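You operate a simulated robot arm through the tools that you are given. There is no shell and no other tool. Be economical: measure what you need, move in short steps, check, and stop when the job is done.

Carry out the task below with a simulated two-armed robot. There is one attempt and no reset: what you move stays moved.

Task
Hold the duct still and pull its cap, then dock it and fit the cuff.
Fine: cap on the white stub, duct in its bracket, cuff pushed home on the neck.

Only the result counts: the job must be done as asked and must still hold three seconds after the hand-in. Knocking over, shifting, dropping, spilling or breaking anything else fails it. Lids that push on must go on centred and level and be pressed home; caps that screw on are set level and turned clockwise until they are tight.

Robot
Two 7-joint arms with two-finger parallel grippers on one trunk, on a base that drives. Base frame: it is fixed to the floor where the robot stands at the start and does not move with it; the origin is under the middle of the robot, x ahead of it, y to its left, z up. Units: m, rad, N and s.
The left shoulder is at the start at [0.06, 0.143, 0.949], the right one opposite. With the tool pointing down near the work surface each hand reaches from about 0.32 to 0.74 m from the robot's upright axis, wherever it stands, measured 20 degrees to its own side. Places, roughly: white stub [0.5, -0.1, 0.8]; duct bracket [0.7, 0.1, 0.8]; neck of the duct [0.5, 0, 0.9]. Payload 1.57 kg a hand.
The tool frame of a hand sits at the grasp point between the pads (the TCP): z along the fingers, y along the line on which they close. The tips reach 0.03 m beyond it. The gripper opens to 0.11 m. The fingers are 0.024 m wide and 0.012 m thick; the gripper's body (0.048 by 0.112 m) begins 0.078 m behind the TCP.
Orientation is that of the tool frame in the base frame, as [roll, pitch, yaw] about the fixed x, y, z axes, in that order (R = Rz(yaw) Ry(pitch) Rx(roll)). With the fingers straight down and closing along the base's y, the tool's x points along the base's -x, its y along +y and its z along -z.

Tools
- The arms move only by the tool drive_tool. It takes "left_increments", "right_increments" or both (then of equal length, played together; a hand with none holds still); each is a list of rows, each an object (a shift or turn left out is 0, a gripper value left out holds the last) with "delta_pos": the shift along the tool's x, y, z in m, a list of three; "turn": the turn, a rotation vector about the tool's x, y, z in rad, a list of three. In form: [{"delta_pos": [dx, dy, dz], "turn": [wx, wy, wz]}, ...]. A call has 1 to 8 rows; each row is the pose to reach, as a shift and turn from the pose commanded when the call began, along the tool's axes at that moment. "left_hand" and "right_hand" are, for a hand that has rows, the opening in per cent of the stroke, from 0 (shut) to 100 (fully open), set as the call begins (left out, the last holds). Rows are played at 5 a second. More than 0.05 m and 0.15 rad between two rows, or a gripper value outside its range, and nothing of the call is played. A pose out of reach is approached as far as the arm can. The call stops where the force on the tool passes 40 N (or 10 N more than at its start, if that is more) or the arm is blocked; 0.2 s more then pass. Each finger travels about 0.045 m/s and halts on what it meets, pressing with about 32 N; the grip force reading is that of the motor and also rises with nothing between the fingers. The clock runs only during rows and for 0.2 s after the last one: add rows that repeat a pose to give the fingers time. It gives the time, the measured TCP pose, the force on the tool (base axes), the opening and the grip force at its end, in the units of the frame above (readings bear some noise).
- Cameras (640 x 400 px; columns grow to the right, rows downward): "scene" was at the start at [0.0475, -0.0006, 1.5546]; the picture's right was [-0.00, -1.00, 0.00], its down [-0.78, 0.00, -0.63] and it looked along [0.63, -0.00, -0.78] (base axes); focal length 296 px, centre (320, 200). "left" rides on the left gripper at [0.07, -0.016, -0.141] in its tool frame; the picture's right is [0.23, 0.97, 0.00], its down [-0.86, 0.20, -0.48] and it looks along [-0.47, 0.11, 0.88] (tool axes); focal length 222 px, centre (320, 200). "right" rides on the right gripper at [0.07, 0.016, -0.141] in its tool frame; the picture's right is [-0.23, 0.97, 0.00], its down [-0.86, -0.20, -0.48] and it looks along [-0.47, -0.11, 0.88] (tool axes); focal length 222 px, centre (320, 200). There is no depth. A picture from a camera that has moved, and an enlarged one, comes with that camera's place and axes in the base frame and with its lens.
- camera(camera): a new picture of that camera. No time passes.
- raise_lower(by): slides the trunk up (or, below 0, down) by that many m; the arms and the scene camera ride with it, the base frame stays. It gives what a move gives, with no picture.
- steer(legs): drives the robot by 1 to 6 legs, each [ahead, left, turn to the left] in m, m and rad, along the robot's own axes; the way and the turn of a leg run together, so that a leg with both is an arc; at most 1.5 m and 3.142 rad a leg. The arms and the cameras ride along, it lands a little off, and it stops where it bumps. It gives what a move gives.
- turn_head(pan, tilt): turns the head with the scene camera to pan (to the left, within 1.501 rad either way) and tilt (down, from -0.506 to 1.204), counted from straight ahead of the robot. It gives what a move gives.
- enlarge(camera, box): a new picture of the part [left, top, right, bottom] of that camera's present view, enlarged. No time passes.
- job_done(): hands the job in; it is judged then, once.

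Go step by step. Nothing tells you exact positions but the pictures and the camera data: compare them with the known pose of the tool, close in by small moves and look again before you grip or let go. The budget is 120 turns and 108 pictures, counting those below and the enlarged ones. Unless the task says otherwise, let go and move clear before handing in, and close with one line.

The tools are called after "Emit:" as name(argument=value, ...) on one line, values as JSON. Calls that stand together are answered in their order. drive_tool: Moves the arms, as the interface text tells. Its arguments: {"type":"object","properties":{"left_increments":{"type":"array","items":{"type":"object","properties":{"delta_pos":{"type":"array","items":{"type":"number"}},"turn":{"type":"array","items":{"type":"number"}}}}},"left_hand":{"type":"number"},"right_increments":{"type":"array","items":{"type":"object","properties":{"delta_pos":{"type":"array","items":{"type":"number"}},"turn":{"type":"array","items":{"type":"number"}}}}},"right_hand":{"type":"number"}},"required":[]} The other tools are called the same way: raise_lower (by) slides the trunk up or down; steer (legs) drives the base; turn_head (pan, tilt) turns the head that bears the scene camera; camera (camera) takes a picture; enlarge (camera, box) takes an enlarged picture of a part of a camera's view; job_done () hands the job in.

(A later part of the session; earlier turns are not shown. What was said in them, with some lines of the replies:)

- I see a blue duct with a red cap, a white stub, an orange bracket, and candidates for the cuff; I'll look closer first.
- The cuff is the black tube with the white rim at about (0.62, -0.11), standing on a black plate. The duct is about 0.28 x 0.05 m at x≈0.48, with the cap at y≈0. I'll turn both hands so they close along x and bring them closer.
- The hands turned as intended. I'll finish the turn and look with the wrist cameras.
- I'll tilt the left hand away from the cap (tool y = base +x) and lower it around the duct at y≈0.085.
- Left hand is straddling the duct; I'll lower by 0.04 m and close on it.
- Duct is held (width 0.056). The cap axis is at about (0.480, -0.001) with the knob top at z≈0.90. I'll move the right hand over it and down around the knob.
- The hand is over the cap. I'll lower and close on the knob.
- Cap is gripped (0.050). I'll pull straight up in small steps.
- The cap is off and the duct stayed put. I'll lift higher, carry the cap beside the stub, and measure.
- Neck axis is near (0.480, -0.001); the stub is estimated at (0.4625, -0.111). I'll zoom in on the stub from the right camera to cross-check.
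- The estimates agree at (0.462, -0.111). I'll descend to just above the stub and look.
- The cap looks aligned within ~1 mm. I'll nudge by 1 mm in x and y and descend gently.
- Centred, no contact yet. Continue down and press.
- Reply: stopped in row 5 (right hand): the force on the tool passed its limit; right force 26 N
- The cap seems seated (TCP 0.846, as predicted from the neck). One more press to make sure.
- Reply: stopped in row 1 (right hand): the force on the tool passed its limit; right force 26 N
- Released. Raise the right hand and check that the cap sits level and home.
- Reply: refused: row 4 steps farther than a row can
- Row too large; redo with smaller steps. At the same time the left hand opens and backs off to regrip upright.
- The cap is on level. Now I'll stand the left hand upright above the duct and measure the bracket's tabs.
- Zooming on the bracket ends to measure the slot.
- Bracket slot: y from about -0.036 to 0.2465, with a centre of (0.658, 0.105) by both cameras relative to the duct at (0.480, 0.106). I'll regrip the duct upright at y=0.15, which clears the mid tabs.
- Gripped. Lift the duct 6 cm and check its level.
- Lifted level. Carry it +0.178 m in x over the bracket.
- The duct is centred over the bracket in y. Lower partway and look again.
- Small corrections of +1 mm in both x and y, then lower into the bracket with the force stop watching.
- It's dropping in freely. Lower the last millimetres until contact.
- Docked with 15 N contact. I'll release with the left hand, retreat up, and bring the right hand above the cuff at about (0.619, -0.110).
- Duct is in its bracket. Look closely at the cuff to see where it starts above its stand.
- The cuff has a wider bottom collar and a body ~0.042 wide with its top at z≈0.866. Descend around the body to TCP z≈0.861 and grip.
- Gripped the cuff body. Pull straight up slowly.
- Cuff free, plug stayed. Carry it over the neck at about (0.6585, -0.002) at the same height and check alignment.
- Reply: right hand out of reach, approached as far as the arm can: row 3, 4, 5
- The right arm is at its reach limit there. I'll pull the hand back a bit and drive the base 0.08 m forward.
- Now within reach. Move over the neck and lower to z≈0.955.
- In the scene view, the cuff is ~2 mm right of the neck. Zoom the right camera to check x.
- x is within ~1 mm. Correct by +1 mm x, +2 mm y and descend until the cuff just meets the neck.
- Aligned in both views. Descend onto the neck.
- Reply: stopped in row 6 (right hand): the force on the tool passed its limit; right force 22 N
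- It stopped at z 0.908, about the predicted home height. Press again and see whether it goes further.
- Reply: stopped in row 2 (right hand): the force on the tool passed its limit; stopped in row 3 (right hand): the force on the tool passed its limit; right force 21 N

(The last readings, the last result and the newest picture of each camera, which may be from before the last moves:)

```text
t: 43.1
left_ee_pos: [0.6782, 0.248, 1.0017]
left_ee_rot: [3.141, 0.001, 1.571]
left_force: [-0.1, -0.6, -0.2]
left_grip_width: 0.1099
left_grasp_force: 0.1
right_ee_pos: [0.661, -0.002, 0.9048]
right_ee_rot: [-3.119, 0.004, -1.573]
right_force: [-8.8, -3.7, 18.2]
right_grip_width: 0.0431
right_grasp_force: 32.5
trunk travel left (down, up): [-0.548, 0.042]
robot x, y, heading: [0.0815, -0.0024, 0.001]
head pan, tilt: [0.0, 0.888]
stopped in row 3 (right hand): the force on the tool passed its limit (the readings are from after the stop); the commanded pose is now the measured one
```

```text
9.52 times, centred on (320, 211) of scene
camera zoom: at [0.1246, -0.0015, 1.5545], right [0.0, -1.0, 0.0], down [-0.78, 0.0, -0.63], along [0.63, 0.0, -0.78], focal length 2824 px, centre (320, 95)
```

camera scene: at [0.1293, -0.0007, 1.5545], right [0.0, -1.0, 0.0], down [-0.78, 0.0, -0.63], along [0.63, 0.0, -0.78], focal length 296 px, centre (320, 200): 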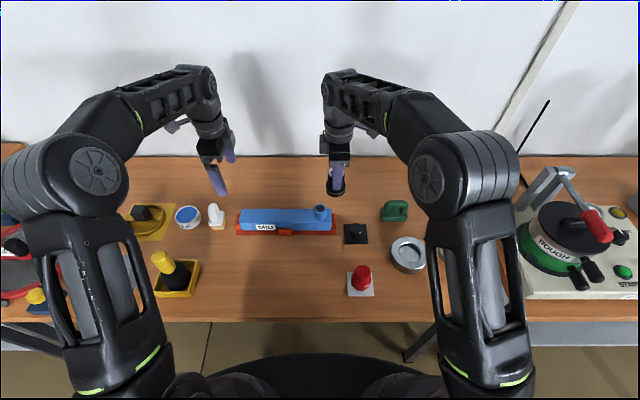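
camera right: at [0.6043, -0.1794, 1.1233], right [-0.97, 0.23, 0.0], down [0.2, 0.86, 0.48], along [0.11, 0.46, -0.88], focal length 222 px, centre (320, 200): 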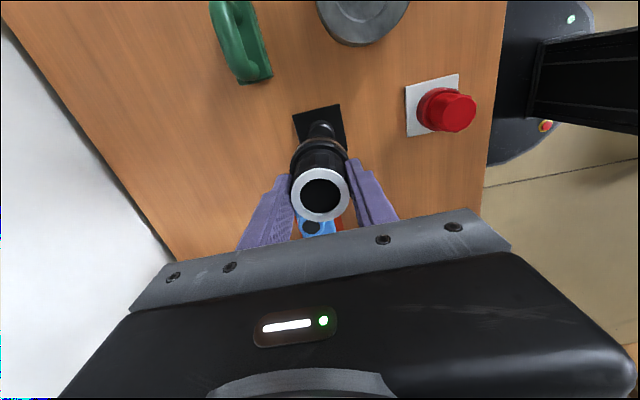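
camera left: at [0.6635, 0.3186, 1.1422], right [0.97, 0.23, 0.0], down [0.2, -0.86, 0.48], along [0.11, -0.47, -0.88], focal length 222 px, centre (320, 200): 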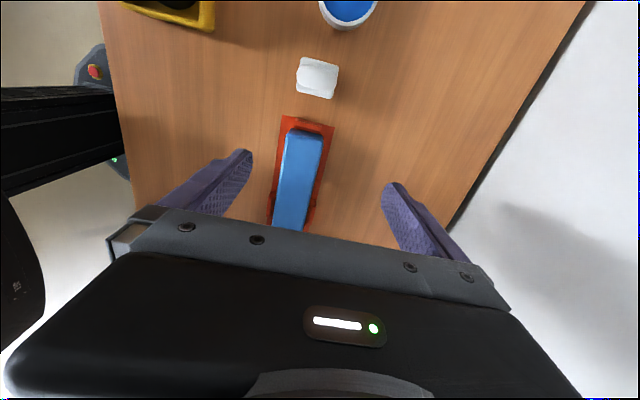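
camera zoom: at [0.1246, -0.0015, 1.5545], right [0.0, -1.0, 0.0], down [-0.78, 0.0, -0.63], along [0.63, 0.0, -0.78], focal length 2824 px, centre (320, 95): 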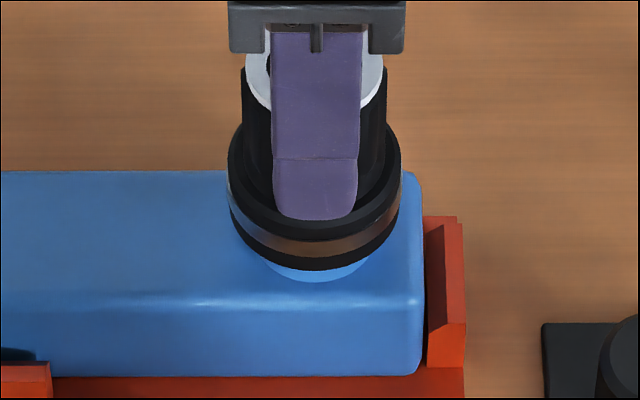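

Height matches home within ~1 mm, but the grip may slip while pressing. I'll release, look, and then press from above on the rim with the nearly closed fingertips.

Emit:
drive_tool(right_hand=100, right_increments=[{}, {}, {}, {}, {}, {"delta_pos": [0, 0, -0.03]}, {"delta_pos": [0, 0, -0.06]}, {"delta_pos": [0, 0, -0.08]}])

Emit:
enlarge(camera="scene", box=[290, 185, 350, 227])

Emit:
camera(camera="right")

```text
t: 44.9
left_ee_pos: [0.6796, 0.249, 0.9998]
left_ee_rot: [-3.141, -0.001, 1.571]
left_force: [-0.3, 0.5, 0.1]
left_grip_width: 0.1101
left_grasp_force: 0.0
right_ee_pos: [0.662, -0.0016, 0.9834]
right_ee_rot: [-3.117, 0.006, -1.576]
right_force: [0.1, 0.7, -0.6]
right_grip_width: 0.11
right_grasp_force: 0.0
trunk travel left (down, up): [-0.548, 0.042]
robot x, y, heading: [0.0778, -0.004, 0.0]
head pan, tilt: [0.0, 0.888]
```

```text
9.52 times, centred on (320, 206) of scene
camera zoom: at [0.127, -0.001, 1.5546], right [0.0, -1.0, 0.0], down [-0.78, 0.0, -0.63], along [0.63, 0.0, -0.78], focal length 2824 px, centre (320, 143)
```

zoom: 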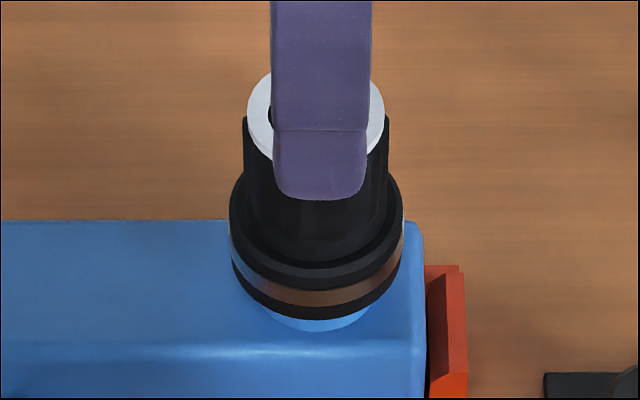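

```text
33 pictures are left
camera right: at [0.6426, -0.0716, 1.1245], right [-0.97, 0.23, -0.02], down [0.19, 0.85, 0.49], along [0.13, 0.47, -0.87], focal length 222 px, centre (320, 200)
```

right: 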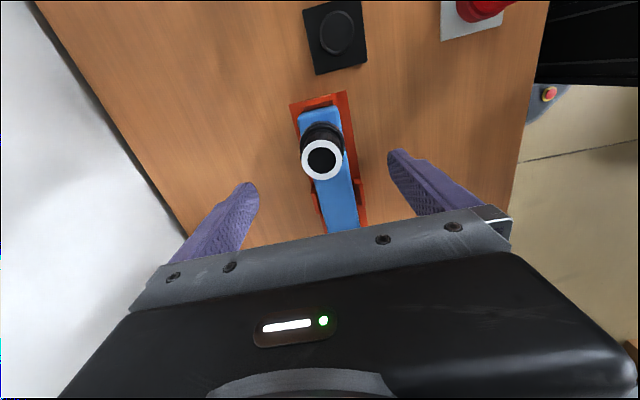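

Correct the slight hand tilt, centre over the cuff, and partly close the fingers so their tips would land on the rim.

Emit:
drive_tool(right_hand=28, right_increments=[{"delta_pos": [0, 0.0025, -0.01], "turn": [-0.0246, 0.006, 0]}, {"delta_pos": [0, 0.0025, -0.01], "turn": [-0.0246, 0.006, 0]}, {"delta_pos": [0, 0.0025, -0.01], "turn": [-0.0246, 0.006, 0]}, {"delta_pos": [0, 0.0025, -0.01], "turn": [-0.0246, 0.006, 0]}, {"delta_pos": [0, 0.0025, -0.01], "turn": [-0.0246, 0.006, 0]}])

Emit:
enlarge(camera="scene", box=[290, 175, 350, 217])

Emit:
enlarge(camera="right", box=[240, 80, 400, 240])

```text
t: 46.1
left_ee_pos: [0.6796, 0.2475, 1.0014]
left_ee_rot: [3.141, -0.001, 1.57]
left_force: [-0.3, -0.8, 0.1]
left_grip_width: 0.11
left_grasp_force: 0.1
right_ee_pos: [0.6584, -0.0022, 0.9927]
right_ee_rot: [3.14, -0.001, -1.575]
right_force: [0.6, -0.3, 0.1]
right_grip_width: 0.0309
right_grasp_force: 0.1
trunk travel left (down, up): [-0.548, 0.042]
robot x, y, heading: [0.0759, 0.0003, 0.0]
head pan, tilt: [0.0, 0.888]
```

```text
9.52 times, centred on (320, 196) of scene
camera zoom: at [0.1273, -0.0009, 1.5546], right [0.0, -1.0, 0.0], down [-0.78, 0.0, -0.63], along [0.63, 0.0, -0.78], focal length 2824 px, centre (320, 238)
```

zoom: 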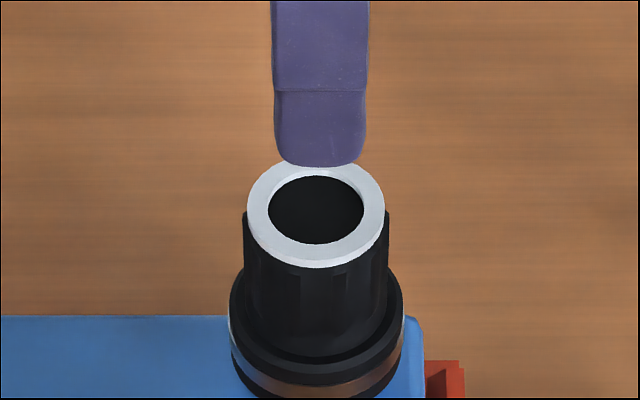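

```text
2.50 times, centred on (320, 160) of right
camera zoom: at [0.6436, -0.0706, 1.1348], right [-0.97, 0.23, 0.0], down [0.2, 0.85, 0.48], along [0.11, 0.47, -0.88], focal length 555 px, centre (320, 300)
```

zoom: 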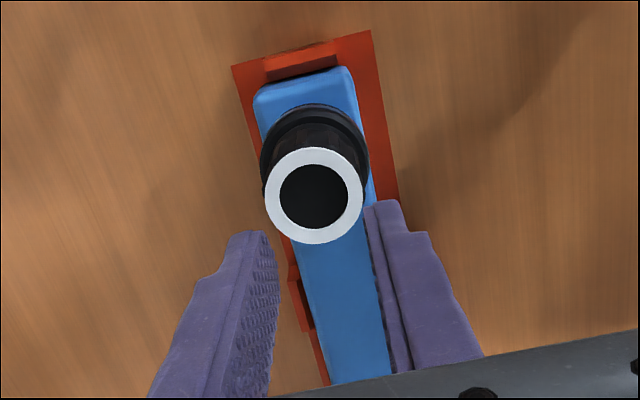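

The cuff stands level. Shift 2 mm to centre on it and press down.

Emit:
drive_tool(right_increments=[{"delta_pos": [-0.0015, -0.002, 0.02]}, {"delta_pos": [-0.0015, -0.002, 0.038]}, {"delta_pos": [-0.0015, -0.002, 0.045]}, {"delta_pos": [-0.0015, -0.002, 0.05]}, {"delta_pos": [-0.0015, -0.002, 0.055]}, {"delta_pos": [-0.0015, -0.002, 0.06]}, {"delta_pos": [-0.0015, -0.002, 0.065]}, {"delta_pos": [-0.0015, -0.002, 0.07]}])

Emit:
enlarge(camera="scene", box=[290, 185, 350, 227])

```text
t: 47.7
left_ee_pos: [0.6785, 0.2487, 1.001]
left_ee_rot: [3.141, 0.002, 1.571]
left_force: [0.2, 0.4, -0.1]
left_grip_width: 0.11
left_grasp_force: 0.1
right_ee_pos: [0.6638, 0.0014, 0.9376]
right_ee_rot: [-3.131, 0.004, -1.576]
right_force: [-4.6, -4.6, 20.4]
right_grip_width: 0.0354
right_grasp_force: 2.8
trunk travel left (down, up): [-0.548, 0.042]
robot x, y, heading: [0.0773, -0.0022, 0.0]
head pan, tilt: [0.0, 0.888]
stopped in row 7 (right hand): the force on the tool passed its limit (the readings are from after the stop); the commanded pose is now the measured one
```

```text
9.52 times, centred on (320, 206) of scene
camera zoom: at [0.1261, -0.0014, 1.5547], right [0.0, -1.0, 0.0], down [-0.78, 0.0, -0.63], along [0.63, 0.0, -0.78], focal length 2824 px, centre (320, 143)
```

zoom: 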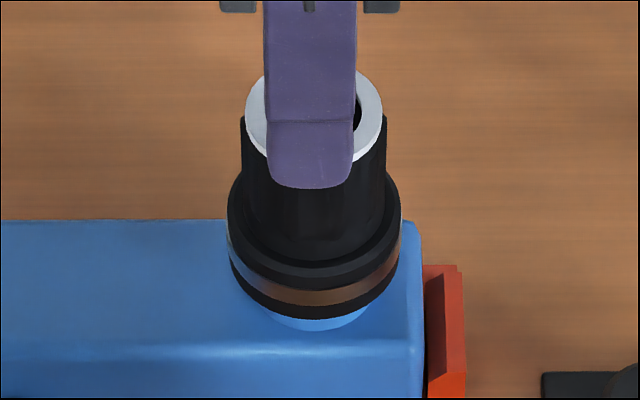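

No further movement at >40 N: the cuff is home. Retreat clear and do a final check.

Emit:
drive_tool(right_increments=[{"delta_pos": [0, 0, -0.03]}, {"delta_pos": [0, 0, -0.07]}, {"delta_pos": [0, 0, -0.1]}, {"delta_pos": [0.03, 0.02, -0.11]}, {"delta_pos": [0.07, 0.04, -0.11]}, {"delta_pos": [0.1, 0.06, -0.11]}, {"delta_pos": [0.14, 0.06, -0.11]}])

Emit:
enlarge(camera="scene", box=[220, 180, 400, 300])

Emit:
enlarge(camera="scene", box=[290, 180, 350, 222])

Emit:
enlarge(camera="scene", box=[335, 255, 395, 302])

Emit:
camera(camera="right")

```text
t: 49.3
left_ee_pos: [0.6799, 0.2479, 1.0011]
left_ee_rot: [3.141, 0.001, 1.569]
left_force: [-0.3, -0.4, 0.3]
left_grip_width: 0.1098
left_grasp_force: 0.0
right_ee_pos: [0.6023, -0.1406, 1.0446]
right_ee_rot: [-3.135, 0.003, -1.574]
right_force: [0.0, 0.6, 0.5]
right_grip_width: 0.0308
right_grasp_force: 0.0
trunk travel left (down, up): [-0.548, 0.042]
robot x, y, heading: [0.077, 0.002, 0.0]
head pan, tilt: [0.0, 0.888]
```

```text
3.33 times, centred on (310, 240) of scene
camera zoom: at [0.1273, -0.002, 1.5546], right [0.0, -1.0, 0.0], down [-0.78, 0.0, -0.63], along [0.63, 0.0, -0.78], focal length 988 px, centre (353, 67)
```

zoom: 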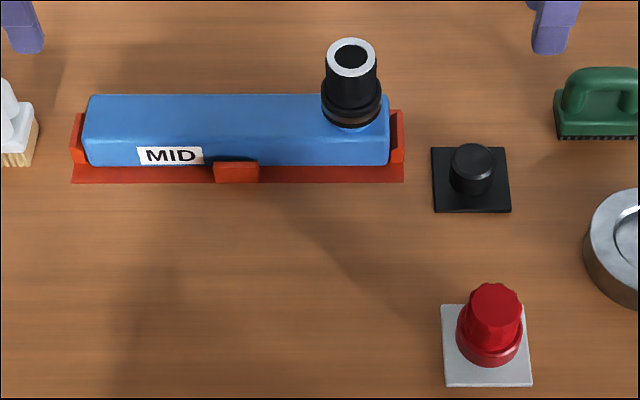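

```text
9.52 times, centred on (320, 201) of scene
camera zoom: at [0.1273, -0.002, 1.5546], right [0.0, -1.0, 0.0], down [-0.78, 0.0, -0.63], along [0.63, 0.0, -0.78], focal length 2824 px, centre (320, 190)
```

zoom: 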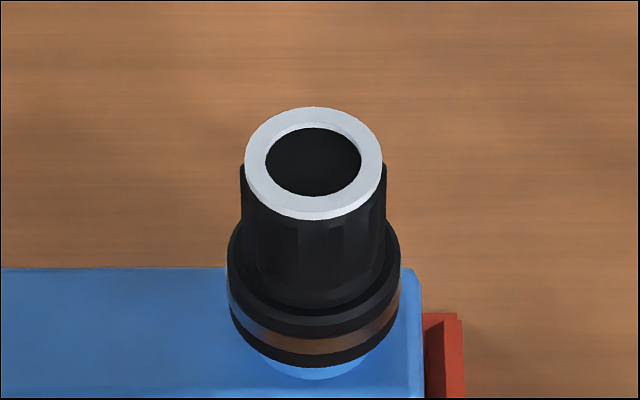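

```text
8.51 times, centred on (365, 278) of scene
camera zoom: at [0.1273, -0.002, 1.5546], right [0.0, -1.0, 0.0], down [-0.78, 0.0, -0.63], along [0.63, 0.0, -0.78], focal length 2523 px, centre (-63, -468)
```

zoom: 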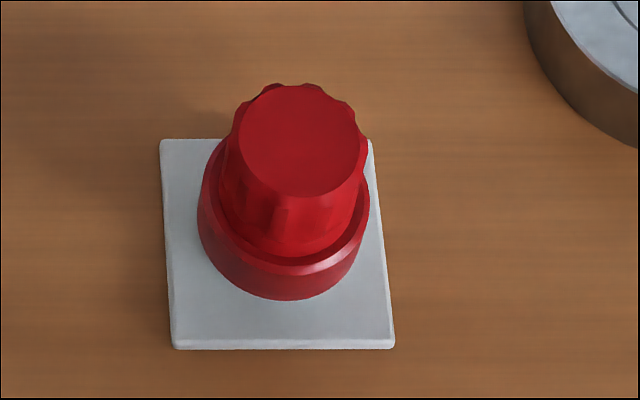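

```text
26 pictures are left
camera right: at [0.5854, -0.2103, 1.186], right [-0.97, 0.23, -0.01], down [0.2, 0.85, 0.48], along [0.12, 0.47, -0.88], focal length 222 px, centre (320, 200)
```

right: 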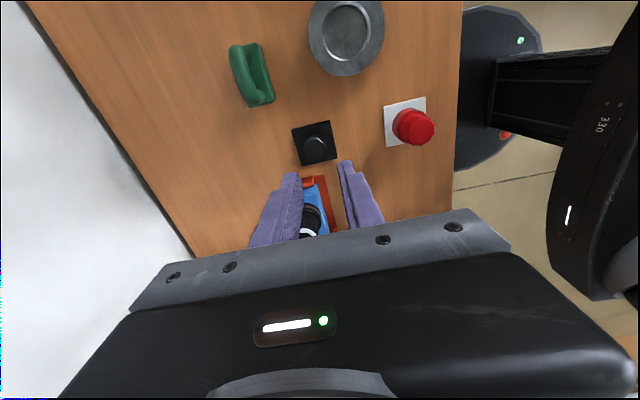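

The cap sits level on the white stub, the duct rests in its bracket, and the cuff is level on the neck and did not move under a second press. Both hands are clear, so I'm handing in.

Emit:
job_done()

```text
The job is handed in.
```

I've handed the job in: the cap is on the white stub, the duct is in its bracket and the cuff is pressed onto the neck. I judged the cuff fully home by its height and because a second press at the force limit didn't move it.
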